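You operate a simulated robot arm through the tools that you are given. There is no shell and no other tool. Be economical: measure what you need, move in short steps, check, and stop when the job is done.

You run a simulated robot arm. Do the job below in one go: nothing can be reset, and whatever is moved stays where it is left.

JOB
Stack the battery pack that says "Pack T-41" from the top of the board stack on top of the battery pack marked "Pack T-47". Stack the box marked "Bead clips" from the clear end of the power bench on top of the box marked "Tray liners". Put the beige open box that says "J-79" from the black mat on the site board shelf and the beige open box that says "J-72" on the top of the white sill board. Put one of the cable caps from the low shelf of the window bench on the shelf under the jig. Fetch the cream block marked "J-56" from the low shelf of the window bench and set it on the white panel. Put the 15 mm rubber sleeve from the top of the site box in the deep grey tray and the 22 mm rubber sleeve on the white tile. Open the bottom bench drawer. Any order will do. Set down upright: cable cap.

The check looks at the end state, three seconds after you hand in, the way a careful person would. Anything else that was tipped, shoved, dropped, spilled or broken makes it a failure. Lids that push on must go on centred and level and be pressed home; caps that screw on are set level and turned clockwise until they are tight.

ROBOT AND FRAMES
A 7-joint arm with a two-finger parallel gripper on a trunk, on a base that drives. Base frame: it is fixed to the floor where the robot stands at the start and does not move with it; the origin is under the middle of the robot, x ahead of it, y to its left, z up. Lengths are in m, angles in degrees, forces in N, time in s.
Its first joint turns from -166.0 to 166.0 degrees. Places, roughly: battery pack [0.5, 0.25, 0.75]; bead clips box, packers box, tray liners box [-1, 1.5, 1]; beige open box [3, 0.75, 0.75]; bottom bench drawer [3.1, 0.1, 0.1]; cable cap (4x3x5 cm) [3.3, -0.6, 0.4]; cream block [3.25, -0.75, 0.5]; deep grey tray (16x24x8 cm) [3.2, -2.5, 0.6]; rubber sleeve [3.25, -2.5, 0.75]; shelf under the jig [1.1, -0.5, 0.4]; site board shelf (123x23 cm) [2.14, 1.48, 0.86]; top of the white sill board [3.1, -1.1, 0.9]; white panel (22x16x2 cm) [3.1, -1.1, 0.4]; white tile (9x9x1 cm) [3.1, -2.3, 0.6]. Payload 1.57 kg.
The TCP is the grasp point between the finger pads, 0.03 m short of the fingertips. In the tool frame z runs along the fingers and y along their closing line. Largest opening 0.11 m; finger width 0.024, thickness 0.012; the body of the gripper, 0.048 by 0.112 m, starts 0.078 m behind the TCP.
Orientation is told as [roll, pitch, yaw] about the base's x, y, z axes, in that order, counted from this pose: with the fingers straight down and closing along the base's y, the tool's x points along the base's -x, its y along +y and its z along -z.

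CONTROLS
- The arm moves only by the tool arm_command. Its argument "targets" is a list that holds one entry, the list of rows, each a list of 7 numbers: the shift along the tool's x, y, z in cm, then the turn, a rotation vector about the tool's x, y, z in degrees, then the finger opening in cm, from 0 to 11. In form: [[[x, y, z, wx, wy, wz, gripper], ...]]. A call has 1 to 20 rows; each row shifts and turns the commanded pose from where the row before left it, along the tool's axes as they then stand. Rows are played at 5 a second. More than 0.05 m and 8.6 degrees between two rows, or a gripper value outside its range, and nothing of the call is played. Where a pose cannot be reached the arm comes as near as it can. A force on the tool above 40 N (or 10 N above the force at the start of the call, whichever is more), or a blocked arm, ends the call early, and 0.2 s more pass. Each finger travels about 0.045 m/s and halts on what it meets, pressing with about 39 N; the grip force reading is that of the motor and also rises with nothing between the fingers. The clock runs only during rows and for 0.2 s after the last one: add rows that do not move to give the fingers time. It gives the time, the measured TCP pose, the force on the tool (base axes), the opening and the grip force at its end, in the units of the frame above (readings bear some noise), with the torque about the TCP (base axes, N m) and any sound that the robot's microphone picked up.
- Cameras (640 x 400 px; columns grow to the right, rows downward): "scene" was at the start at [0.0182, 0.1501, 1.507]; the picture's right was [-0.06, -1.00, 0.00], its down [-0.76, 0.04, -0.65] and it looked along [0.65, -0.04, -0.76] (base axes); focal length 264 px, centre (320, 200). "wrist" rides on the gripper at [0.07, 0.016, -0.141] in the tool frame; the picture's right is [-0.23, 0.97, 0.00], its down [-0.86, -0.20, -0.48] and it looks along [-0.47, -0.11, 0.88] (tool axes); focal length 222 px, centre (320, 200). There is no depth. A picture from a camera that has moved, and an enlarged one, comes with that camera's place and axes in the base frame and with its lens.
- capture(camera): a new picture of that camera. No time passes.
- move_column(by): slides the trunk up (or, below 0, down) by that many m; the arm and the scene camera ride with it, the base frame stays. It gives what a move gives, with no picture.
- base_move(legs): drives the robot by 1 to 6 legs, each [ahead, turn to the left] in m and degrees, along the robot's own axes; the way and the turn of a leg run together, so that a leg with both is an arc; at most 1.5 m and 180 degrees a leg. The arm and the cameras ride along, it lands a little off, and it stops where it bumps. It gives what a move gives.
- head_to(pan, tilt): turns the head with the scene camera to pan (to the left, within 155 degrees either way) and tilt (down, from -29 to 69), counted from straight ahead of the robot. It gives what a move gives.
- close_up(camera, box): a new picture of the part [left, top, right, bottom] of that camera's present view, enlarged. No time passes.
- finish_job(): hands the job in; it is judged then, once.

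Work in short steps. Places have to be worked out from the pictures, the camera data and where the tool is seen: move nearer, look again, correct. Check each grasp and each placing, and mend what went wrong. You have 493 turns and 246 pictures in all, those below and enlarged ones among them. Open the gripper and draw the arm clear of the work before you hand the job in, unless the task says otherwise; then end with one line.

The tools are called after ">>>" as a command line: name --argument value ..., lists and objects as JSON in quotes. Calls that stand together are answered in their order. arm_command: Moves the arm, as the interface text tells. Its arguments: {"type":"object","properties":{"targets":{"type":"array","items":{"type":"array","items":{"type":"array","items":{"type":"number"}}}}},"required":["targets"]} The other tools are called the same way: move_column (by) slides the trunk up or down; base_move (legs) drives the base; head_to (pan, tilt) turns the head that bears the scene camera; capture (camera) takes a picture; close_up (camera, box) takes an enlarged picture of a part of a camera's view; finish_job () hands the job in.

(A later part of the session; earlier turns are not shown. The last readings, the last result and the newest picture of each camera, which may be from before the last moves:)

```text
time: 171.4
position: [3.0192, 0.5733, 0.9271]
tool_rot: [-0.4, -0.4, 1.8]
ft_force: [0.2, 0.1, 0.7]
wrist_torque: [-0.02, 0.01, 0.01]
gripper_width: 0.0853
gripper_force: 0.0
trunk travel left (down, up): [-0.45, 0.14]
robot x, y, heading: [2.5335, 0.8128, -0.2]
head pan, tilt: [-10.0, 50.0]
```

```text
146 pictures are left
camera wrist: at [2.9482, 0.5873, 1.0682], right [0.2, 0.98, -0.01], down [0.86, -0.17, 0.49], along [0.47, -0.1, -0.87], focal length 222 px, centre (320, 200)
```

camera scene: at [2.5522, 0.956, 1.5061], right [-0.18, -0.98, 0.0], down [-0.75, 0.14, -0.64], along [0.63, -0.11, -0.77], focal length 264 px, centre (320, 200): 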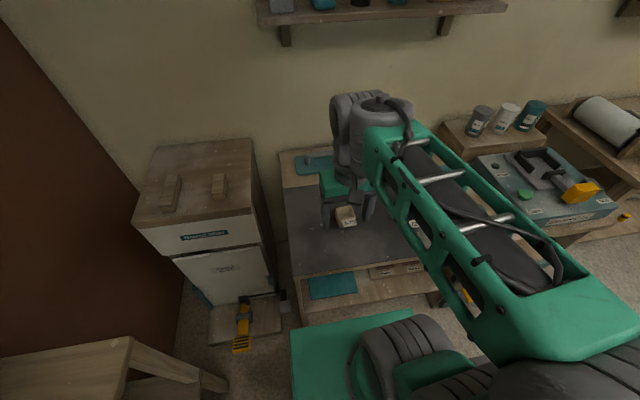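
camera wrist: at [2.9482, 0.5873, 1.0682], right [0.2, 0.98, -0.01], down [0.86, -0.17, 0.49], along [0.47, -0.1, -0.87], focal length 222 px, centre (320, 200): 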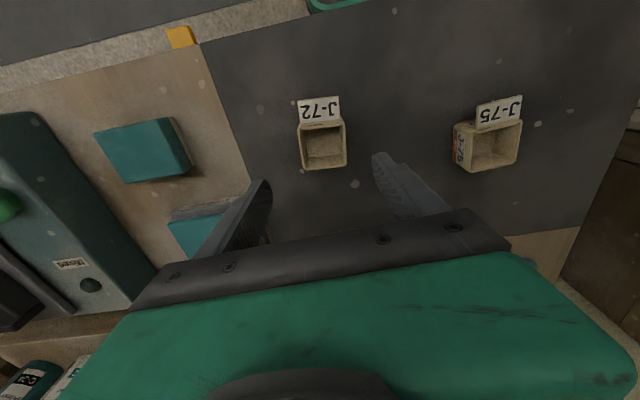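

Aligned within mm. I rotate 3°, descend and grip J-72.

>>> arm_command --targets '[[[-0.3, 0.1, 3, 0, 0, 3.4, 8.5], [0, 0, 4, 0, 0, 0, 8.5], [0, 0, 4, 0, 0, 0, 8.5], [0, 0, 2.7, 0, 0, 0, 8.5], [0, 0, 0, 0, 0, 0, 7.5], [0, 0, 0, 0, 0, 0, 6.5], [0, 0, 0, 0, 0, 0, 6], [0, 0, 0, 0, 0, 0, 5.5], [0, 0, 0, 0, 0, 0, 4], [0, 0, 0, 0, 0, 0, 3], [0, 0, 0, 0, 0, 0, 3]]]'

>>> arm_command --targets '[[[0, 0, -1, 0, 0, 0, 3], [0, 0, -3, 0, 0, 0, 3], [0, 0, -4, 0, 0, 0, 3], [0, 0, -4, 0, 0, 0, 3], [0, 0, 0, 0, 0, 0, 3]]]'

>>> capture --camera "wrist"

```text
time: 173.8
position: [3.022, 0.5717, 0.7902]
tool_rot: [-0.6, -0.6, -1.7]
ft_force: [2.2, 5.8, 10.3]
wrist_torque: [0.56, 0.01, -0.14]
gripper_width: 0.0561
gripper_force: 29.8
trunk travel left (down, up): [-0.45, 0.14]
robot x, y, heading: [2.5359, 0.8156, 0.0]
head pan, tilt: [-10.0, 50.0]
```

```text
time: 175.0
position: [3.0221, 0.5752, 0.9097]
tool_rot: [-0.3, -0.4, -1.7]
ft_force: [0.7, 0.3, -1.0]
wrist_torque: [-0.01, 0.01, -0.02]
gripper_width: 0.0557
gripper_force: 39.0
trunk travel left (down, up): [-0.45, 0.14]
robot x, y, heading: [2.5347, 0.8166, -0.5]
head pan, tilt: [-10.0, 50.0]
```

```text
145 pictures are left
camera wrist: at [2.9518, 0.5931, 1.0499], right [0.26, 0.97, -0.01], down [0.85, -0.22, 0.49], along [0.47, -0.13, -0.87], focal length 222 px, centre (320, 200)
```

wrist: 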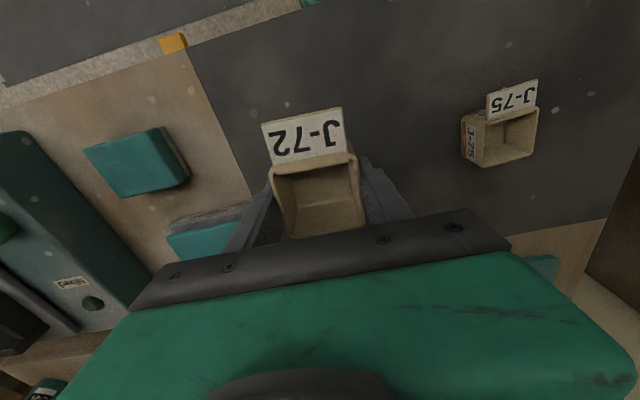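

J-72 is held. I retract, back off, and look to the right for the way to the window bench.

>>> arm_command --targets '[[[2.5, 3.5, -2, 0, 0, 0, 3], [2.5, 3.5, -2, 0, 0, 0, 3], [2.5, 3.5, -2, 0, 0, 0, 3], [2.5, 3.5, -2, 0, 0, 0, 3], [2.5, 3.5, -2, 0, 0, 0, 3], [2, 3.5, -3, 0, 0, 0, 3], [0, 0, -4, 0, 0, 0, 3], [0, 0, 0, 0, 0, 0, 3]]]'

>>> base_move --legs '[[-0.35, 0]]'

>>> head_to --pan -60 --tilt 32

>>> capture --camera "scene"

```text
refused: row 6 steps farther than a row can; nothing moved
```

```text
time: 177.2
position: [2.6692, 0.5746, 0.9084]
tool_rot: [-0.4, -0.4, -1.8]
ft_force: [0.6, 0.0, 0.0]
wrist_torque: [-0.01, 0.0, 0.0]
gripper_width: 0.0552
gripper_force: 38.5
trunk travel left (down, up): [-0.45, 0.14]
robot x, y, heading: [2.1808, 0.8123, -0.3]
head pan, tilt: [-10.0, 50.0]
```

```text
time: 178.4
position: [2.6671, 0.5752, 0.9087]
tool_rot: [-0.4, -0.4, -1.8]
ft_force: [0.0, -0.1, 0.1]
wrist_torque: [-0.01, 0.02, 0.03]
gripper_width: 0.0554
gripper_force: 38.4
trunk travel left (down, up): [-0.45, 0.14]
robot x, y, heading: [2.183, 0.8187, -0.2]
head pan, tilt: [-60.0, 32.0]
```

```text
144 pictures are left
camera scene: at [2.1685, 0.8935, 1.5324], right [-0.87, -0.5, 0.0], down [-0.26, 0.46, -0.85], along [0.42, -0.74, -0.53], focal length 264 px, centre (320, 200)
```

scene: 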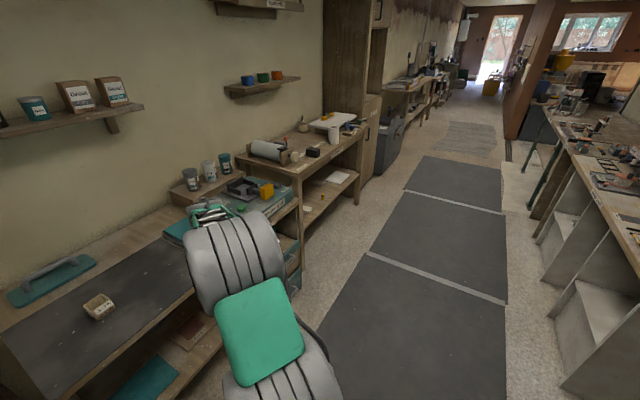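

The corridor on mats is free at x≈2.2. I retract the arm first, then turn and drive toward the second bench.

>>> arm_command --targets '[[[1.8, 3.1, -2.1, 0, 0, 0, 3], [1.8, 3.1, -2.1, 0, 0, 0, 3], [1.8, 3.1, -2.1, 0, 0, 0, 3], [1.8, 3.1, -2.1, 0, 0, 0, 3], [1.8, 3.1, -2.1, 0, 0, 0, 3], [1.8, 3.1, -2.1, 0, 0, 0, 3], [1.8, 3.1, -2.1, 0, 0, 0, 3], [0, 0, 0, 0, 0, 0, 3]]]'

>>> base_move --legs '[[0, -90], [1.2, 0]]'

>>> head_to --pan 60 --tilt 35

>>> capture --camera "scene"

```text
time: 180.2
position: [2.5485, 0.7968, 1.0529]
tool_rot: [-0.3, -0.5, -1.8]
ft_force: [-1.0, -0.4, -0.1]
wrist_torque: [-0.03, -0.01, 0.0]
gripper_width: 0.055
gripper_force: 38.9
trunk travel left (down, up): [-0.45, 0.14]
robot x, y, heading: [2.1791, 0.8159, -0.4]
head pan, tilt: [-60.0, 32.0]
```

```text
time: 181.9
position: [2.5278, 0.6967, 1.0527]
tool_rot: [-0.5, -0.4, -17.5]
ft_force: [0.2, 0.3, -0.1]
wrist_torque: [0.0, 0.02, -0.01]
gripper_width: 0.0552
gripper_force: 39.4
trunk travel left (down, up): [-0.45, 0.14]
robot x, y, heading: [2.1827, 0.813, -15.9]
head pan, tilt: [-60.0, 32.0]
stopped in leg 1: the robot was blocked; the commanded pose is now the measured one
```

```text
time: 183.9
position: [2.5275, 0.6971, 1.0536]
tool_rot: [-0.3, -0.4, -17.6]
ft_force: [-0.3, 0.0, -0.4]
wrist_torque: [0.05, 0.0, -0.02]
gripper_width: 0.0552
gripper_force: 39.4
trunk travel left (down, up): [-0.45, 0.14]
robot x, y, heading: [2.1805, 0.814, -15.8]
head pan, tilt: [60.0, 35.0]
```

```text
143 pictures are left
camera scene: at [2.2297, 1.0413, 1.5278], right [0.7, -0.72, 0.0], down [-0.41, -0.4, -0.82], along [0.59, 0.57, -0.57], focal length 264 px, centre (320, 200)
```

scene: 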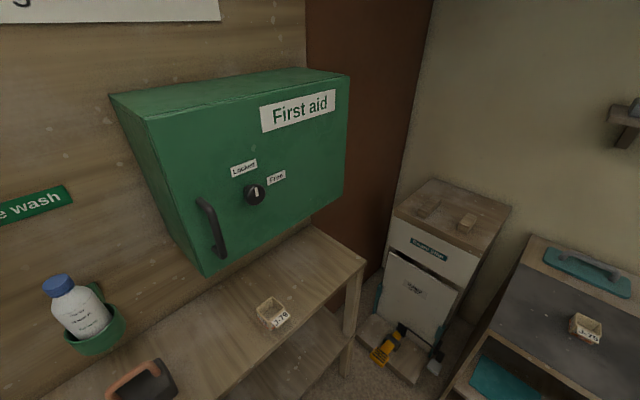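

Blocked while turning — likely the bin behind-left. I check the bin.

>>> head_to --pan 110 --tilt 65

>>> capture --camera "scene"

```text
time: 185.1
position: [2.528, 0.695, 1.053]
tool_rot: [-0.5, -0.4, -17.7]
ft_force: [-0.9, 0.1, 0.3]
wrist_torque: [0.03, 0.0, 0.01]
gripper_width: 0.0552
gripper_force: 38.8
trunk travel left (down, up): [-0.45, 0.14]
robot x, y, heading: [2.1827, 0.8148, -16.0]
head pan, tilt: [110.0, 65.0]
```

```text
142 pictures are left
camera scene: at [2.1621, 1.0406, 1.488], right [1.0, 0.07, 0.0], down [0.06, -0.9, -0.42], along [-0.03, 0.42, -0.91], focal length 264 px, centre (320, 200)
```

scene: 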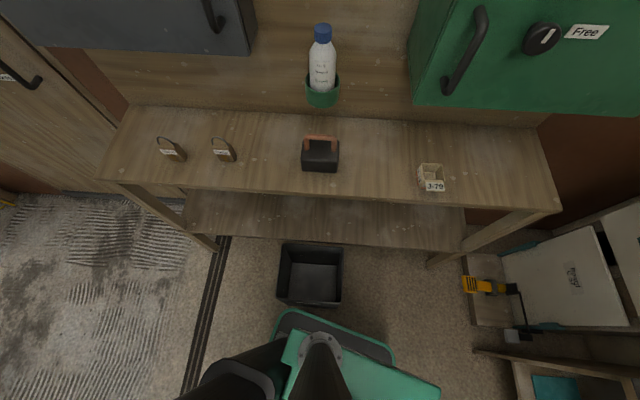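

The base only just touches the bin, which stands unmoved. I move forward away from it, then turn and drive down the corridor.

>>> base_move --legs '[[0.22, 0], [0, -84], [1.2, 0]]'

>>> head_to --pan 60 --tilt 35

>>> capture --camera "scene"

```text
time: 196.1
position: [2.0974, -0.782, 1.0526]
tool_rot: [-0.4, -0.5, -102.0]
ft_force: [-0.4, -0.5, 0.8]
wrist_torque: [0.02, 0.02, 0.0]
gripper_width: 0.0552
gripper_force: 39.1
trunk travel left (down, up): [-0.45, 0.14]
robot x, y, heading: [2.1799, -0.4339, -100.2]
head pan, tilt: [110.0, 65.0]
```

```text
time: 197.3
position: [2.0961, -0.7816, 1.0528]
tool_rot: [-0.4, -0.4, -102.0]
ft_force: [0.2, -0.7, 0.2]
wrist_torque: [-0.02, -0.02, -0.02]
gripper_width: 0.0552
gripper_force: 38.9
trunk travel left (down, up): [-0.45, 0.14]
robot x, y, heading: [2.1783, -0.425, -100.4]
head pan, tilt: [60.0, 35.0]
```

```text
141 pictures are left
camera scene: at [2.412, -0.4505, 1.5278], right [-0.65, -0.76, 0.0], down [-0.44, 0.37, -0.82], along [0.63, -0.53, -0.57], focal length 264 px, centre (320, 200)
```

scene: 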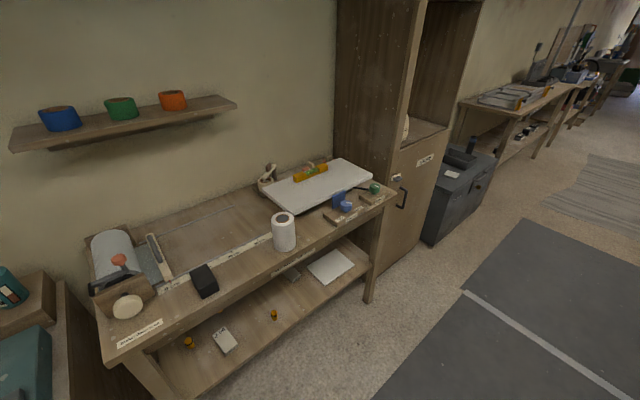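

This is the window bench: sill board on top; low shelf with caps, cream blocks and white panel. I zoom in.

>>> close_up --camera "scene" --box '[170, 240, 370, 370]'

>>> close_up --camera "scene" --box '[250, 145, 410, 255]'

```text
3.08 times, centred on (270, 305) of scene
camera zoom: at [2.412, -0.4505, 1.5278], right [-0.65, -0.76, 0.0], down [-0.44, 0.37, -0.82], along [0.63, -0.53, -0.57], focal length 811 px, centre (474, -123)
```

zoom: 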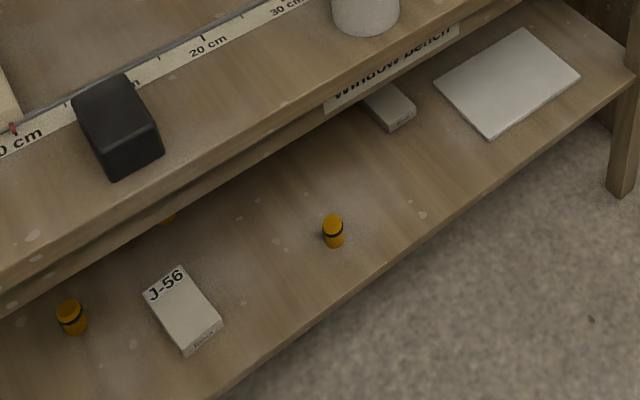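

```text
3.64 times, centred on (330, 200) of scene
camera zoom: at [2.412, -0.4505, 1.5278], right [-0.65, -0.76, 0.0], down [-0.44, 0.37, -0.82], along [0.63, -0.53, -0.57], focal length 959 px, centre (284, 200)
```

zoom: 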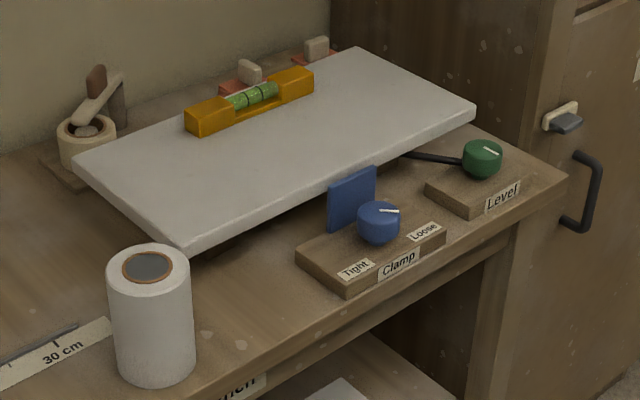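

The sill board spans about x 3.115–3.34, y -0.90…-1.38, z≈0.9, with a level at the back; I will set J-72 near (3.175,-1.14). I drive in front of it.

>>> base_move --legs '[[0, 39], [0.77, 0], [0, 61.4]]'

>>> head_to --pan 0 --tilt 45

>>> capture --camera "scene"

```text
time: 205.9
position: [2.9162, -1.1132, 1.052]
tool_rot: [-0.5, -0.4, -1.3]
ft_force: [0.3, -0.1, -1.6]
wrist_torque: [0.0, -0.04, -0.02]
gripper_width: 0.0554
gripper_force: 38.9
trunk travel left (down, up): [-0.45, 0.14]
robot x, y, heading: [2.5472, -1.0931, 0.5]
head pan, tilt: [60.0, 35.0]
```

```text
time: 207.2
position: [2.9164, -1.1133, 1.0528]
tool_rot: [-0.4, -0.3, -1.2]
ft_force: [-1.1, 0.7, -0.3]
wrist_torque: [0.04, -0.01, 0.02]
gripper_width: 0.0552
gripper_force: 38.8
trunk travel left (down, up): [-0.45, 0.14]
robot x, y, heading: [2.5524, -1.0942, 0.2]
head pan, tilt: [0.0, 45.0]
```

```text
138 pictures are left
camera scene: at [2.5714, -0.9408, 1.513], right [0.01, -1.0, 0.0], down [-0.71, -0.01, -0.71], along [0.71, 0.01, -0.71], focal length 264 px, centre (320, 200)
```

scene: 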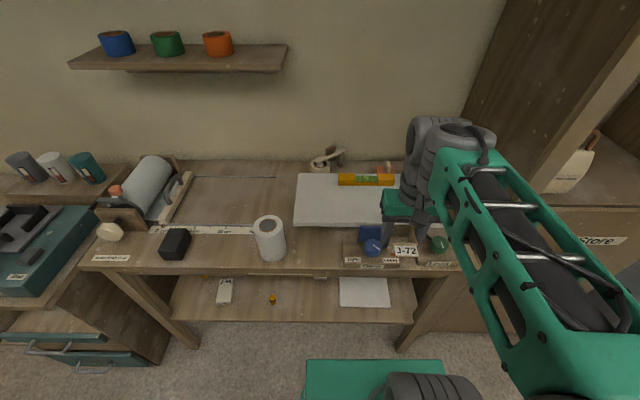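

I move J-72 over the clear part of the sill board.

>>> arm_command --targets '[[[-4.27, 0.6, 0, 0, 0, 0, 3], [-4.27, 0.6, 0, 0, 0, 0, 3], [-4.27, 0.6, 0, 0, 0, 0, 3], [-4.27, 0.6, 0, 0, 0, 0, 3], [-4.27, 0.6, 0, 0, 0, 0, 3], [-4.27, 0.6, 0, 0, 0, 0, 3], [0, 0, 3, 0, 0, 0, 3], [0, 0, 3, 0, 0, 0, 3], [0, 0, 0, 0, 0, 0, 3]]]'

>>> capture --camera "wrist"

>>> close_up --camera "scene" --box '[280, 150, 480, 280]'

```text
time: 209.2
position: [3.1737, -1.0829, 0.9947]
tool_rot: [-0.3, -0.3, -1.4]
ft_force: [-0.7, -1.0, 0.6]
wrist_torque: [-0.01, 0.04, -0.01]
gripper_width: 0.0552
gripper_force: 38.6
trunk travel left (down, up): [-0.45, 0.14]
robot x, y, heading: [2.5511, -1.0969, 0.2]
head pan, tilt: [0.0, 45.0]
```

```text
137 pictures are left
camera wrist: at [3.1042, -1.0643, 1.1348], right [0.25, 0.97, -0.01], down [0.85, -0.22, 0.49], along [0.47, -0.13, -0.87], focal length 222 px, centre (320, 200)
```

wrist: 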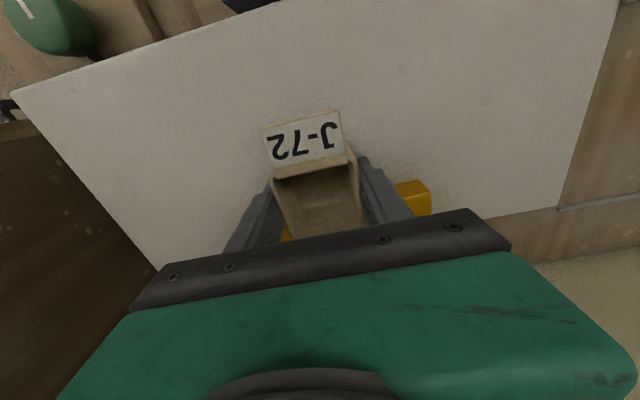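

```text
3.08 times, centred on (380, 215) of scene
camera zoom: at [2.5717, -0.9409, 1.513], right [0.01, -1.0, 0.0], down [-0.71, 0.0, -0.71], along [0.71, 0.0, -0.71], focal length 811 px, centre (135, 154)
```

zoom: 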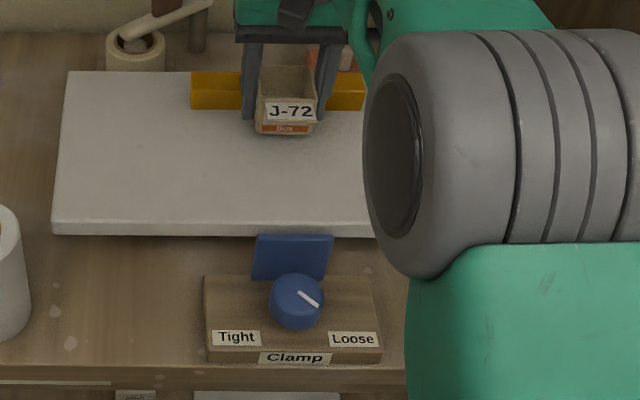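

Position is good. I lower toward the board, then feel for contact.

>>> arm_command --targets '[[[0.5, 0, 2, 0, 0, 0, 3], [0, 0, 2, 0, 0, 0, 3], [0, 0, 0.7, 0, 0, 0, 3], [0, 0, 0.5, 0, 0, 0, 3], [0, 0, 0.5, 0, 0, 0, 3], [0, 0, 0.4, 0, 0, 0, 3], [0, 0, 0, 0, 0, 0, 3]]]'

```text
time: 209.8
position: [3.1704, -1.0823, 0.9718]
tool_rot: [-0.3, -1.6, -1.2]
ft_force: [-11.5, -0.5, 13.6]
wrist_torque: [0.44, 0.51, 0.4]
gripper_width: 0.0552
gripper_force: 39.1
trunk travel left (down, up): [-0.45, 0.14]
robot x, y, heading: [2.5509, -1.0948, 0.4]
head pan, tilt: [0.0, 45.0]
stopped in row 3: the force on the tool passed its limit (the readings are from after the stop); the commanded pose is now the measured one
```

>>> close_up --camera "scene" --box '[280, 150, 480, 280]'

>>> capture --camera "wrist"

```text
3.08 times, centred on (380, 215) of scene
camera zoom: at [2.5678, -0.9411, 1.5133], right [0.01, -1.0, 0.0], down [-0.71, 0.0, -0.71], along [0.71, 0.0, -0.71], focal length 811 px, centre (135, 154)
```

zoom: 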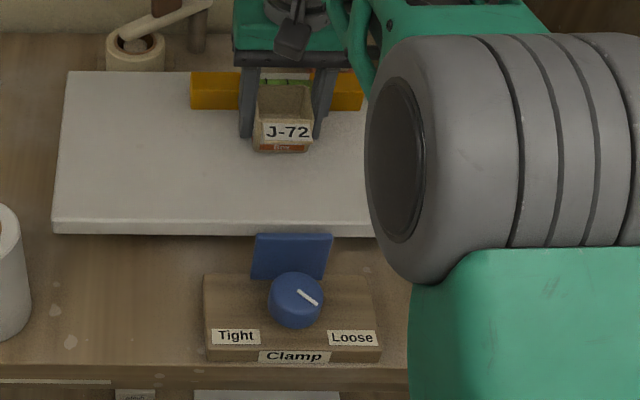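

```text
134 pictures are left
camera wrist: at [3.0971, -1.0647, 1.1112], right [0.25, 0.97, 0.0], down [0.84, -0.21, 0.5], along [0.49, -0.12, -0.86], focal length 222 px, centre (320, 200)
```

wrist: 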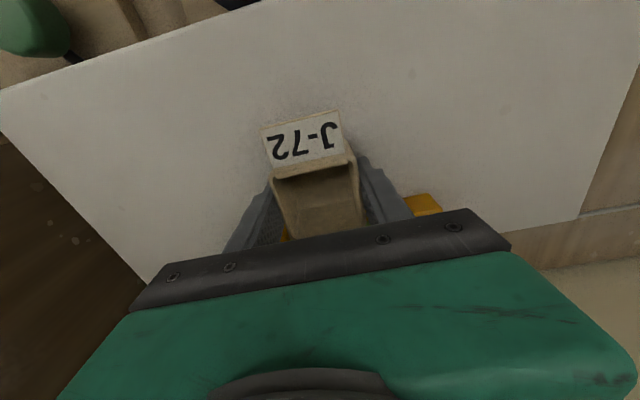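

The board top is higher than thought (z≈0.94), so the level is nearer; the box touched around it. I lift, move 4.5 cm toward the front, and lower again.

>>> arm_command --targets '[[[0, 0, -2, 0, 0, 0, 3], [0, 0, -1.5, 0, 0, 0, 3], [2.4, 0, 0, 0, 0, 0, 3], [2.4, 0, 0, 0, 0, 0, 3], [0, 0, 0, 0, 0, 0, 3]]]'

>>> close_up --camera "scene" --box '[280, 150, 480, 280]'

```text
time: 211.0
position: [3.1223, -1.0806, 1.0024]
tool_rot: [-0.2, -1.2, -1.3]
ft_force: [-0.5, 0.0, 0.1]
wrist_torque: [-0.04, 0.0, -0.02]
gripper_width: 0.0553
gripper_force: 39.0
trunk travel left (down, up): [-0.45, 0.14]
robot x, y, heading: [2.5512, -1.0985, 0.3]
head pan, tilt: [0.0, 45.0]
```

```text
3.08 times, centred on (380, 215) of scene
camera zoom: at [2.5712, -0.9409, 1.513], right [0.01, -1.0, 0.0], down [-0.71, 0.0, -0.71], along [0.71, 0.0, -0.71], focal length 811 px, centre (135, 154)
```

zoom: 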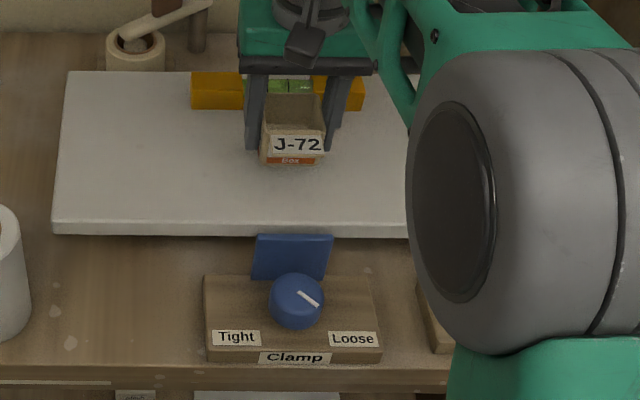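

The level is unmoved. I lower gently.

>>> arm_command --targets '[[[0, 0, 1.5, 0, 1, 0, 3], [0, 0, 0.7, 0, 0, 0, 3], [0, 0, 0.4, 0, 0, 0, 3], [0, 0, 0.3, 0, 0, 0, 3], [0, 0, 0, 0, 0, 0, 3]]]'

```text
time: 212.2
position: [3.1242, -1.0821, 0.9722]
tool_rot: [-0.3, -0.4, -1.3]
ft_force: [0.3, 0.1, 0.1]
wrist_torque: [-0.02, -0.02, 0.0]
gripper_width: 0.0551
gripper_force: 38.6
trunk travel left (down, up): [-0.45, 0.14]
robot x, y, heading: [2.5516, -1.0927, 0.5]
head pan, tilt: [0.0, 45.0]
```

>>> arm_command --targets '[[[0, 0, 0.3, 0, 0, 0, 3], [0, 0, 0.3, 0, 0, 0, 3], [0, 0, 0.3, 0, 0, 0, 3], [0, 0, 0.3, 0, 0, 0, 3], [0, 0, 0.3, 0, 0, 0, 3], [0, 0, 0.3, 0, 0, 0, 3], [0, 0, 0, 0, 0, 0, 3]]]'

>>> close_up --camera "scene" --box '[280, 150, 480, 280]'

```text
time: 213.1
position: [3.1235, -1.0814, 0.9726]
tool_rot: [-0.3, -1.1, -1.4]
ft_force: [-7.7, -0.8, 15.4]
wrist_torque: [0.47, 0.45, 0.38]
gripper_width: 0.0548
gripper_force: 38.7
trunk travel left (down, up): [-0.45, 0.14]
robot x, y, heading: [2.5489, -1.0941, 0.4]
head pan, tilt: [0.0, 45.0]
stopped in row 4: the force on the tool passed its limit (the readings are from after the stop); the commanded pose is now the measured one
```

```text
3.08 times, centred on (380, 215) of scene
camera zoom: at [2.5683, -0.9411, 1.5129], right [0.01, -1.0, 0.0], down [-0.71, 0.0, -0.71], along [0.71, 0.0, -0.71], focal length 811 px, centre (135, 154)
```

zoom: 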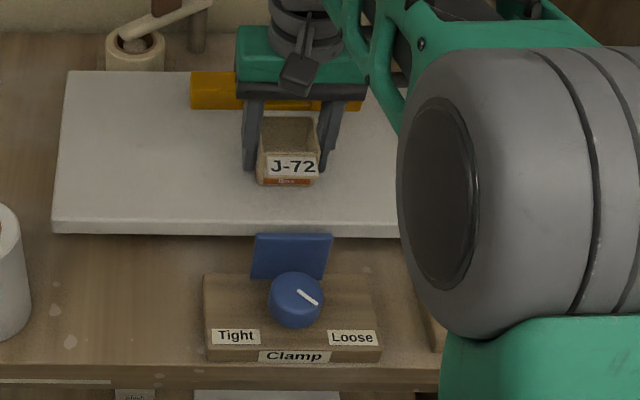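

Contact at the same height: that is the board itself. I relieve and release here.

>>> arm_command --targets '[[[0, 0, -0.2, 0, 0.8, 0, 3], [0, 0, 0, 0, 0, 0, 5.4], [0, 0, 0, 0, 0, 0, 5.6], [0, 0, 0, 0, 0, 0, 5.9], [0, 0, 0, 0, 0, 0, 6.5], [0, 0, 0, 0, 0, 0, 8], [0, 0, -2, 0, 0, 0, 8], [0, 0, -4, 0, 0, 0, 8], [0, 0, -4, 0, 0, 0, 8], [4, 0, -1, 0, 0, 0, 8], [4.5, 0, 0, 0, 0, 0, 8], [4.5, 0, 0, 0, 0, 0, 8], [4.5, 0, 0, 0, 0, 0, 8]]]'

>>> capture --camera "scene"

```text
time: 215.9
position: [2.9489, -1.0767, 1.0803]
tool_rot: [-0.3, -0.3, -1.3]
ft_force: [0.5, 0.5, 0.5]
wrist_torque: [0.02, 0.0, -0.01]
gripper_width: 0.0799
gripper_force: 0.2
trunk travel left (down, up): [-0.45, 0.14]
robot x, y, heading: [2.5479, -1.0966, 0.4]
head pan, tilt: [0.0, 45.0]
```

```text
131 pictures are left
camera scene: at [2.571, -0.9409, 1.513], right [0.01, -1.0, 0.0], down [-0.71, 0.0, -0.71], along [0.71, 0.0, -0.71], focal length 264 px, centre (320, 200)
```

scene: 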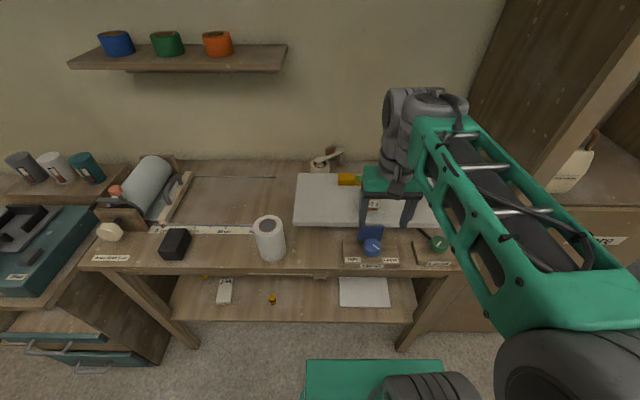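

J-72 is released on the sill board. Next the low shelf: J-56 at about (3.11,-0.52), panel at (3.11,-1.13). I back off and shift so both are reachable from one spot, and lower the trunk.

>>> base_move --legs '[[-0.25, 0], [0, 90], [0.28, 0], [0, -90]]'

>>> move_column --by -0.4

>>> head_to --pan 0 --tilt 30

>>> capture --camera "scene"

```text
time: 226.9
position: [2.6999, -0.7968, 1.0813]
tool_rot: [-0.4, 0.0, -1.0]
ft_force: [0.1, -0.3, -0.4]
wrist_torque: [0.02, -0.01, 0.01]
gripper_width: 0.0798
gripper_force: 0.1
trunk travel left (down, up): [-0.45, 0.14]
robot x, y, heading: [2.2998, -0.8205, 0.5]
head pan, tilt: [0.0, 45.0]
```

```text
time: 230.7
position: [2.6988, -0.7965, 0.6817]
tool_rot: [-0.3, -0.2, -1.1]
ft_force: [-0.6, -0.2, -0.5]
wrist_torque: [0.02, -0.03, -0.01]
gripper_width: 0.0803
gripper_force: 0.0
trunk travel left (down, up): [-0.05, 0.54]
robot x, y, heading: [2.2987, -0.8177, 0.8]
head pan, tilt: [0.0, 45.0]
```

```text
time: 231.5
position: [2.6999, -0.7972, 0.6823]
tool_rot: [-0.3, 0.0, -1.2]
ft_force: [0.1, -0.2, 0.9]
wrist_torque: [-0.01, 0.06, -0.01]
gripper_width: 0.0798
gripper_force: 0.0
trunk travel left (down, up): [-0.05, 0.54]
robot x, y, heading: [2.2963, -0.8117, 0.6]
head pan, tilt: [0.0, 30.0]
```

```text
130 pictures are left
camera scene: at [2.3291, -0.662, 1.1355], right [0.01, -1.0, 0.0], down [-0.5, -0.01, -0.87], along [0.87, 0.01, -0.5], focal length 264 px, centre (320, 200)
```

scene: 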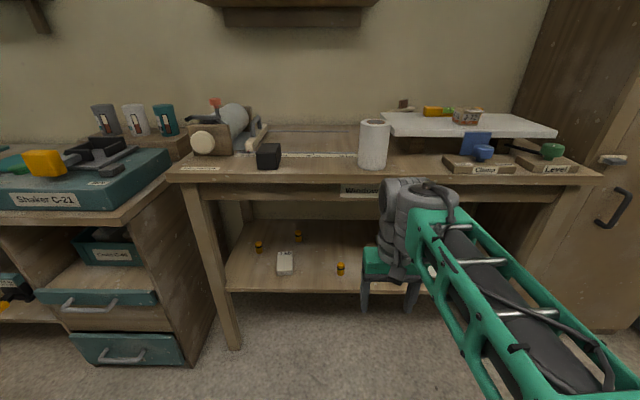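

J-72 stands well on the sill board. Now I pitch the tool 45° forward, lower it and drive in so it reaches under the bench top.

>>> arm_command --targets '[[[0, 0, 0, 0, -7.5, 0, 10], [0, 0, 0, 0, -7.5, 0, 10], [0, 0, 0, 0, -7.5, 0, 10], [0, 0, 0, 0, -7.5, 0, 10], [0, 0, 0, 0, -7.5, 0, 10], [0, 0, 0, 0, -7.5, 0, 10], [2, 3, 2, 0, 0, 0, 10], [2, 3, 2, 0, 0, 0, 10], [2, 3, 2, 0, 0, 0, 10], [2, 3, 2, 0, 0, 0, 10], [0, 0, 0, 0, 0, 0, 10]]]'

>>> capture --camera "scene"

```text
time: 232.8
position: [2.6988, -0.8027, 0.5994]
tool_rot: [-3.4, -24.6, -0.2]
ft_force: [-0.7, 0.1, -0.8]
wrist_torque: [0.04, 0.02, 0.0]
gripper_width: 0.1001
gripper_force: 0.2
trunk travel left (down, up): [-0.05, 0.54]
robot x, y, heading: [2.2961, -0.8174, 0.7]
head pan, tilt: [0.0, 30.0]
stopped in row 6: the arm was blocked; the commanded pose is now the measured one
```

```text
129 pictures are left
camera scene: at [2.3349, -0.6613, 1.1363], right [0.01, -1.0, 0.0], down [-0.5, -0.01, -0.86], along [0.86, 0.01, -0.5], focal length 264 px, centre (320, 200)
```

scene: 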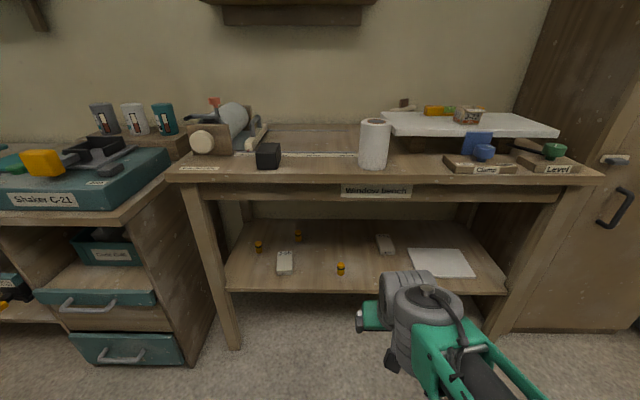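

The elbow likely met its own base. I raise the trunk somewhat and extend the tool forward before pitching further.

>>> move_column --by 0.15

>>> arm_command --targets '[[[-4, 0, 0, 3.4, 0, 0, 10], [-4, 0, 0, 0, 0, 0, 10], [-4, 0, 2, 0, 0, 0, 10], [-2, 0, 4, 0, -5, 0, 10], [0, 0, 4, 0, -5, 0, 10], [0, 0, 3, 0, -5, 0, 10], [0, 0, 0, 0, -5, 0, 10], [0, 0, 0, 0, 0, 0, 10]]]'

>>> capture --camera "scene"

```text
time: 234.5
position: [2.6975, -0.8018, 0.7546]
tool_rot: [-3.3, -25.1, -0.1]
ft_force: [0.2, 0.1, 0.1]
wrist_torque: [0.0, 0.01, 0.02]
gripper_width: 0.1002
gripper_force: 0.0
trunk travel left (down, up): [-0.2, 0.39]
robot x, y, heading: [2.2997, -0.817, 0.4]
head pan, tilt: [0.0, 30.0]
```

```text
time: 236.3
position: [2.886, -0.8175, 0.7008]
tool_rot: [-8.7, -45.1, 3.0]
ft_force: [0.0, 0.9, -0.1]
wrist_torque: [0.0, 0.01, -0.01]
gripper_width: 0.0999
gripper_force: 0.0
trunk travel left (down, up): [-0.2, 0.39]
robot x, y, heading: [2.2986, -0.8178, 0.6]
head pan, tilt: [0.0, 30.0]
```

```text
128 pictures are left
camera scene: at [2.3292, -0.6619, 1.2856], right [0.01, -1.0, 0.0], down [-0.5, -0.01, -0.87], along [0.87, 0.01, -0.5], focal length 264 px, centre (320, 200)
```

scene: 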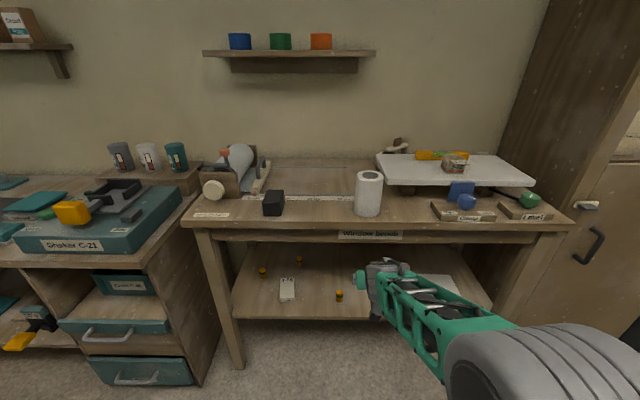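

I correct the roll and move the tool left and down in front of J-56, still outside the bench.

>>> arm_command --targets '[[[0, 0, 0, -6.5, 0, 2.1, 10], [1.97, 3.33, 1.49, 0, 0, 0, 10], [1.97, 3.33, 1.49, 0, 0, 0, 10], [1.97, 3.33, 1.49, 0, 0, 0, 10], [1.97, 3.33, 1.49, 0, 0, 0, 10], [1.97, 3.33, 1.49, 0, 0, 0, 10], [1.97, 3.33, 1.49, 0, 0, 0, 10], [1.97, 3.33, 1.49, 0, 0, 0, 10], [1.97, 3.33, 1.49, 0, 0, 0, 10], [1.97, 3.33, 1.49, 0, 0, 0, 10], [0, 0, 0, 0, 0, 0, 10]]]'

>>> capture --camera "wrist"

>>> capture --camera "scene"

```text
time: 238.7
position: [2.8557, -0.5177, 0.4778]
tool_rot: [0.0, -45.3, 0.1]
ft_force: [-0.1, -0.5, -0.7]
wrist_torque: [-0.02, -0.01, -0.02]
gripper_width: 0.1001
gripper_force: 0.1
trunk travel left (down, up): [-0.2, 0.39]
robot x, y, heading: [2.3027, -0.819, 0.5]
head pan, tilt: [0.0, 30.0]
```

```text
127 pictures are left
camera wrist: at [2.7073, -0.5011, 0.528], right [0.16, 0.97, 0.16], down [0.26, -0.2, 0.94], along [0.95, -0.11, -0.29], focal length 222 px, centre (320, 200)
```

wrist: 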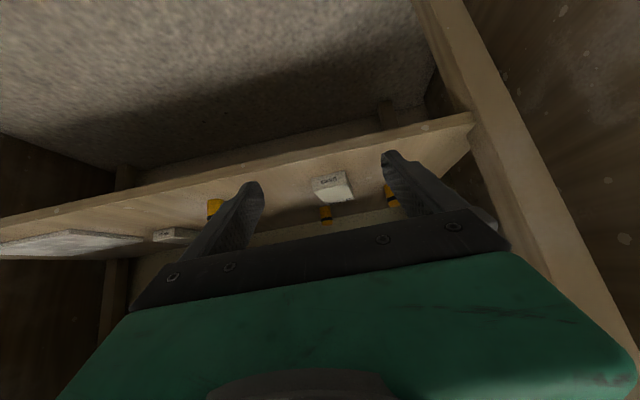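

```text
126 pictures are left
camera scene: at [2.3292, -0.6618, 1.2856], right [0.01, -1.0, 0.0], down [-0.5, -0.01, -0.87], along [0.87, 0.01, -0.5], focal length 264 px, centre (320, 200)
```

scene: 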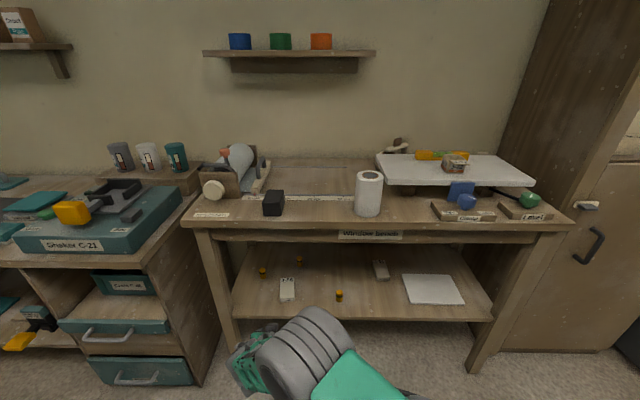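

J-56 is straight ahead of the tool. I drive 20 cm forward and look with the wrist camera.

>>> base_move --legs '[[0.2, 0]]'

>>> capture --camera "wrist"

>>> close_up --camera "scene" --box '[220, 220, 480, 380]'

```text
time: 240.3
position: [3.0562, -0.515, 0.4781]
tool_rot: [-0.1, -45.2, 0.1]
ft_force: [-0.4, 0.0, 0.4]
wrist_torque: [0.0, 0.02, -0.02]
gripper_width: 0.1
gripper_force: 0.0
trunk travel left (down, up): [-0.2, 0.39]
robot x, y, heading: [2.4981, -0.8126, 0.5]
head pan, tilt: [0.0, 30.0]
```

```text
125 pictures are left
camera wrist: at [2.906, -0.4994, 0.5282], right [0.16, 0.97, 0.16], down [0.26, -0.2, 0.94], along [0.95, -0.11, -0.29], focal length 222 px, centre (320, 200)
```

wrist: 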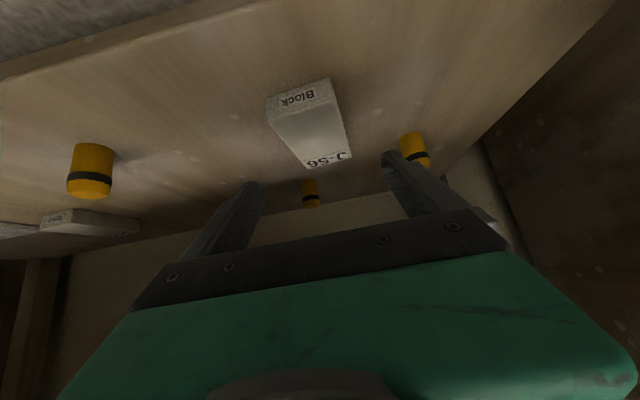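

```text
2.46 times, centred on (350, 300) of scene
camera zoom: at [2.5279, -0.6599, 1.2856], right [0.01, -1.0, 0.0], down [-0.5, -0.01, -0.87], along [0.87, 0.01, -0.5], focal length 649 px, centre (246, -46)
```

zoom: 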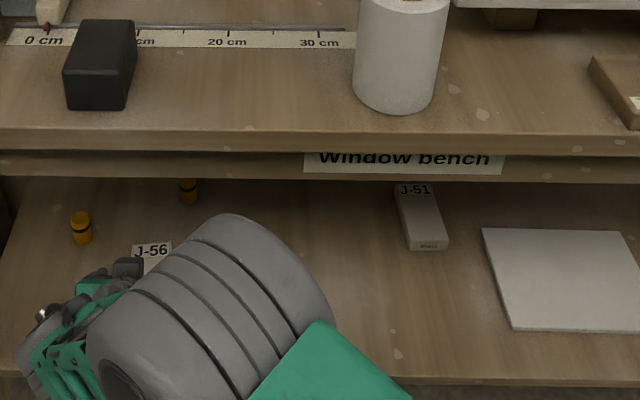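

J-56 centre ≈(3.118,-0.514), top ≈0.39, yaw ≈+4°. I align and descend onto it.

>>> arm_command --targets '[[[0, 0, 0, -2.7, 0, -2.7, 8.5], [0.66, 0.1, 3.2, 0, 0, 0, 8.5], [0.66, 0, 3.2, 0, 0, 0, 8.5], [0.4, 0, 2.0, 0, 0, 0, 8.5], [0, 0, 0, 0, 0, 0, 8.5]]]'

>>> capture --camera "wrist"

```text
time: 241.5
position: [3.1006, -0.5109, 0.4097]
tool_rot: [0.1, -45.4, 4.0]
ft_force: [-25.2, 0.0, 25.2]
wrist_torque: [-1.13, 0.34, -1.01]
gripper_width: 0.0842
gripper_force: 0.0
trunk travel left (down, up): [-0.2, 0.39]
robot x, y, heading: [2.4958, -0.8145, 0.8]
head pan, tilt: [0.0, 30.0]
```

```text
123 pictures are left
camera wrist: at [2.9514, -0.5053, 0.4591], right [0.09, 0.98, 0.16], down [0.27, -0.18, 0.94], along [0.96, -0.04, -0.28], focal length 222 px, centre (320, 200)
```

wrist: 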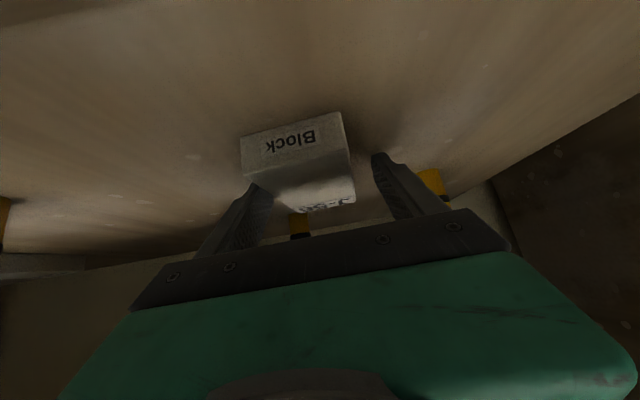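

The tips touch the shelf; I ease up, centre sideways by 9 mm and move forward a little, then close.

>>> arm_command --targets '[[[0, 0, -0.9, 0, 0, 0, 8.5], [-1.7, -0.9, 0.6, 0, 0, 0, 8.5], [0, 0, 0.4, 0, 0, 0, 8.5], [0, 0, 0, 0, 0, 0, 8.5]]]'

>>> capture --camera "wrist"

```text
time: 242.5
position: [3.115, -0.5191, 0.4178]
tool_rot: [0.1, -45.2, 4.0]
ft_force: [-0.3, 0.5, -0.2]
wrist_torque: [-0.02, 0.01, 0.03]
gripper_width: 0.0847
gripper_force: 0.1
trunk travel left (down, up): [-0.2, 0.39]
robot x, y, heading: [2.5004, -0.8166, 1.0]
head pan, tilt: [0.0, 30.0]
```

```text
122 pictures are left
camera wrist: at [2.9655, -0.5134, 0.4678], right [0.09, 0.98, 0.16], down [0.28, -0.18, 0.94], along [0.96, -0.04, -0.29], focal length 222 px, centre (320, 200)
```

wrist: 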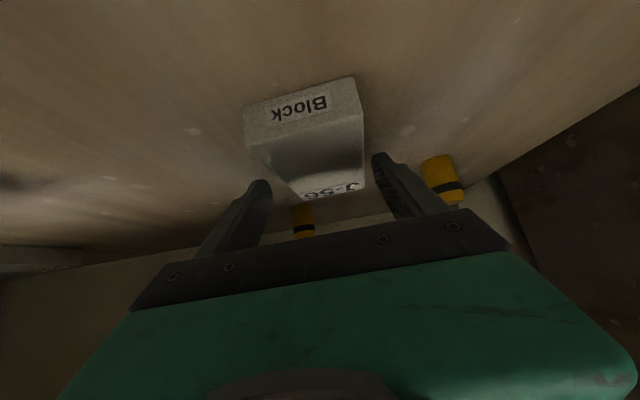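

Now centred. I lower slightly and close.

>>> arm_command --targets '[[[0, 0, 0.7, 0, 0, 0, 8.5], [0, 0, 0, 0, 0, 0, 7.5], [0, 0, 0, 0, 0, 0, 6.5], [0, 0, 0, 0, 0, 0, 6], [0, 0, 0, 0, 0, 0, 5], [0, 0, 0, 0, 0, 0, 4], [0, 0, 0, 0, 0, 0, 3], [0, 0, 0, 0, 0, 0, 3]]]'

>>> arm_command --targets '[[[-0.7, 0, -0.7, 0, 0, 0, 3], [-1.4, 0, -1.4, 0, 0, 0, 3], [-1.4, 0, -1.4, 0, 0, 0, 3], [0, 0, 0, 0, 0, 0, 3]]]'

>>> capture --camera "wrist"

```text
time: 244.3
position: [3.1212, -0.5188, 0.4139]
tool_rot: [0.1, -45.1, 4.0]
ft_force: [-0.6, 0.9, 0.8]
wrist_torque: [0.03, -0.01, -0.05]
gripper_width: 0.0591
gripper_force: 39.0
trunk travel left (down, up): [-0.2, 0.39]
robot x, y, heading: [2.4982, -0.8149, 0.7]
head pan, tilt: [0.0, 30.0]
```

```text
time: 245.3
position: [3.1207, -0.5184, 0.4624]
tool_rot: [0.1, -45.2, 4.1]
ft_force: [0.0, -0.1, -1.2]
wrist_torque: [-0.02, -0.02, 0.0]
gripper_width: 0.059
gripper_force: 38.8
trunk travel left (down, up): [-0.2, 0.39]
robot x, y, heading: [2.4968, -0.8154, 0.7]
head pan, tilt: [0.0, 30.0]
```

```text
121 pictures are left
camera wrist: at [2.9707, -0.5135, 0.5127], right [0.09, 0.98, 0.16], down [0.28, -0.18, 0.94], along [0.96, -0.04, -0.29], focal length 222 px, centre (320, 200)
```

wrist: 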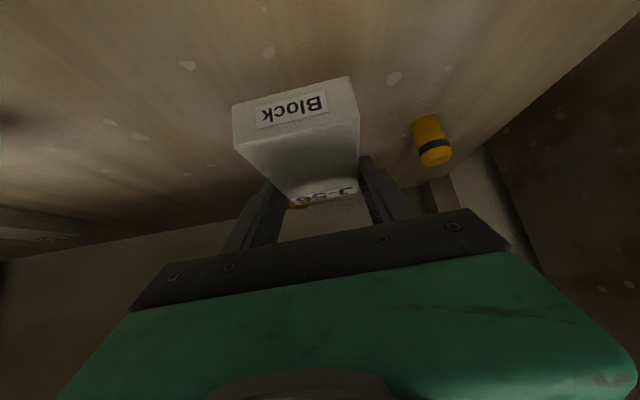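

J-56 is lifted. I raise it a bit and carry it along the shelf to above the white panel.

>>> arm_command --targets '[[[-1.4, 0, -1.4, 0, 0, 0, 3], [-1.4, 0, -1.4, 0, 0, 0, 3], [0.23, -4.66, -0.23, 0, 0, 0, 3], [0.23, -4.66, -0.23, 0, 0, 0, 3], [0.23, -4.66, -0.23, 0, 0, 0, 3], [0.23, -4.66, -0.23, 0, 0, 0, 3], [0.23, -4.66, -0.23, 0, 0, 0, 3], [0.23, -4.66, -0.23, 0, 0, 0, 3], [0, 0, 0, 0, 0, 0, 3]]]'

>>> capture --camera "scene"

```text
time: 247.3
position: [3.1213, -0.8002, 0.5023]
tool_rot: [0.0, -45.2, 4.1]
ft_force: [-0.2, 0.3, -1.2]
wrist_torque: [0.03, -0.01, 0.03]
gripper_width: 0.0593
gripper_force: 39.0
trunk travel left (down, up): [-0.2, 0.39]
robot x, y, heading: [2.4984, -0.8137, 0.6]
head pan, tilt: [0.0, 30.0]
```

```text
120 pictures are left
camera scene: at [2.5281, -0.66, 1.2856], right [0.01, -1.0, 0.0], down [-0.5, -0.01, -0.87], along [0.87, 0.01, -0.5], focal length 264 px, centre (320, 200)
```

scene: 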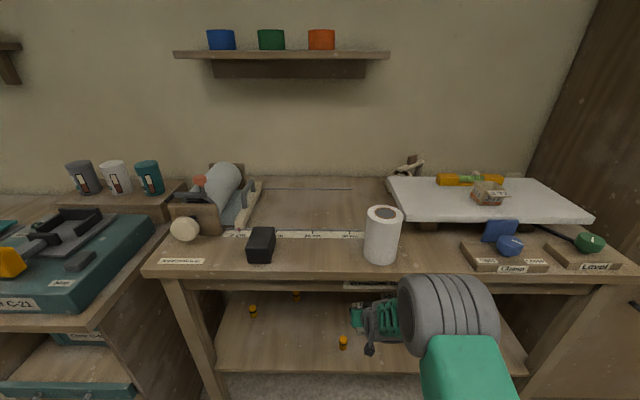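

>>> arm_command --targets '[[[0.23, -4.66, -0.23, 0, 0, 0, 3], [0.23, -4.66, -0.23, 0, 0, 0, 3], [0.23, -4.66, -0.23, 0, 0, 0, 3], [0.23, -4.66, -0.23, 0, 0, 0, 3], [0.23, -4.66, -0.23, 0, 0, 0, 3], [0.23, -4.66, -0.23, 0, 0, 0, 3], [0.2, -4.0, -0.2, 0, 0, 0, 3], [0, 0, 0, 0, 0, 0, 3]]]'

>>> capture --camera "scene"

>>> capture --camera "wrist"

```text
time: 249.1
position: [3.1195, -1.1199, 0.5015]
tool_rot: [-0.1, -45.1, 4.0]
ft_force: [-0.4, 0.4, -1.0]
wrist_torque: [-0.03, -0.03, -0.03]
gripper_width: 0.0591
gripper_force: 39.2
trunk travel left (down, up): [-0.2, 0.39]
robot x, y, heading: [2.4992, -0.8176, 0.8]
head pan, tilt: [0.0, 30.0]
```

```text
119 pictures are left
camera scene: at [2.5281, -0.6601, 1.2856], right [0.01, -1.0, 0.0], down [-0.5, -0.01, -0.87], along [0.87, 0.01, -0.5], focal length 264 px, centre (320, 200)
```

scene: 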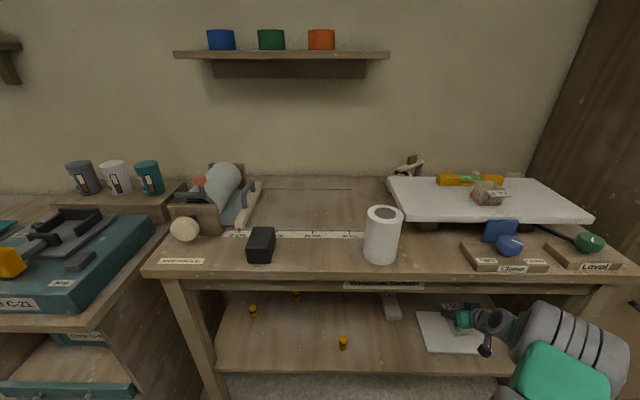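

```text
118 pictures are left
camera wrist: at [2.9699, -1.1142, 0.5519], right [0.09, 0.98, 0.16], down [0.28, -0.18, 0.94], along [0.96, -0.04, -0.29], focal length 222 px, centre (320, 200)
```

wrist: 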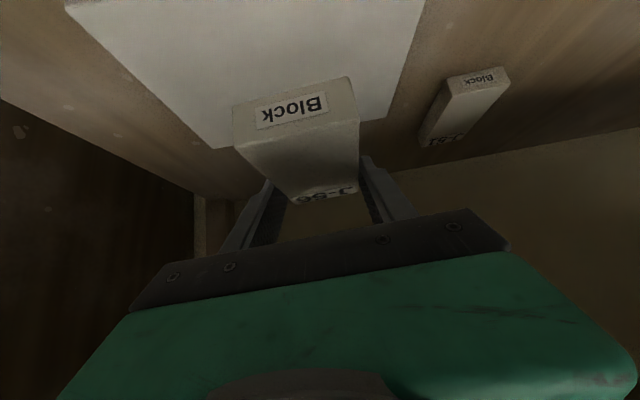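

The block is above the panel (centre ≈(3.122,-1.134)). I shift 1 cm and lower to contact.

>>> arm_command --targets '[[[1.4, -1.1, 1.4, 0, 0, 0, 3], [1.4, 0, 1.4, 0, 0, 0, 3], [0.5, 0, 0.5, 0, 0, 0, 3], [0.3, 0, 0.3, 0, 0, 0, 3], [0.3, 0, 0.3, 0, 0, 0, 3], [0.3, 0, 0.3, 0, 0, 0, 3], [0.3, 0, 0.3, 0, 0, 0, 3], [0.3, 0, 0.3, 0, 0, 0, 3], [0, 0, 0, 0, 0, 0, 3]]]'

>>> capture --camera "wrist"

```text
time: 251.1
position: [3.1201, -1.1296, 0.4334]
tool_rot: [0.0, -45.2, 4.0]
ft_force: [-0.6, -0.3, -0.1]
wrist_torque: [-0.03, -0.01, -0.04]
gripper_width: 0.0593
gripper_force: 38.6
trunk travel left (down, up): [-0.2, 0.39]
robot x, y, heading: [2.498, -0.8141, 0.9]
head pan, tilt: [0.0, 30.0]
```

```text
117 pictures are left
camera wrist: at [2.971, -1.1246, 0.4837], right [0.09, 0.98, 0.16], down [0.28, -0.18, 0.94], along [0.96, -0.04, -0.29], focal length 222 px, centre (320, 200)
```

wrist: 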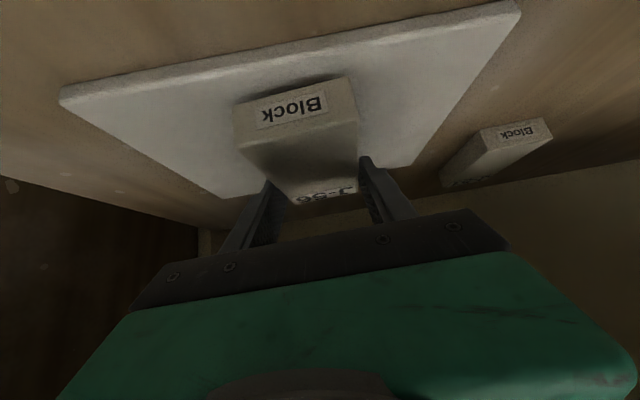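

Weight reading vanished, so it is about touching. A bit more down to confirm, then release.

>>> arm_command --targets '[[[0.2, 0, 0.2, 0, 0, 0, 3], [0.2, 0, 0.2, 0, 0, 0, 3], [0, 0, 0, 0, 0, 0, 3]]]'

```text
time: 251.9
position: [3.1214, -1.1304, 0.4285]
tool_rot: [0.0, -45.1, 3.9]
ft_force: [-0.3, -0.5, -1.4]
wrist_torque: [-0.03, -0.01, -0.05]
gripper_width: 0.0591
gripper_force: 39.3
trunk travel left (down, up): [-0.2, 0.39]
robot x, y, heading: [2.497, -0.8137, 0.7]
head pan, tilt: [0.0, 30.0]
```

>>> arm_command --targets '[[[0.2, 0, 0.2, 0, 0, 0, 3], [0.2, 0, 0.2, 0, 0, 0, 3], [0.2, 0, 0.2, 0, 0, 0, 3], [0.2, 0, 0.2, 0, 0, 0, 3], [0, 0, 0, 0, 0, 0, 3]]]'

```text
time: 252.9
position: [3.1249, -1.1312, 0.4245]
tool_rot: [-0.6, -46.0, 4.5]
ft_force: [0.3, 0.4, 11.0]
wrist_torque: [0.28, 0.63, 0.01]
gripper_width: 0.059
gripper_force: 39.3
trunk travel left (down, up): [-0.2, 0.39]
robot x, y, heading: [2.5008, -0.8132, 0.8]
head pan, tilt: [0.0, 30.0]
stopped in row 5: the force on the tool passed its limit (the readings are from after the stop); the commanded pose is now the measured one
```

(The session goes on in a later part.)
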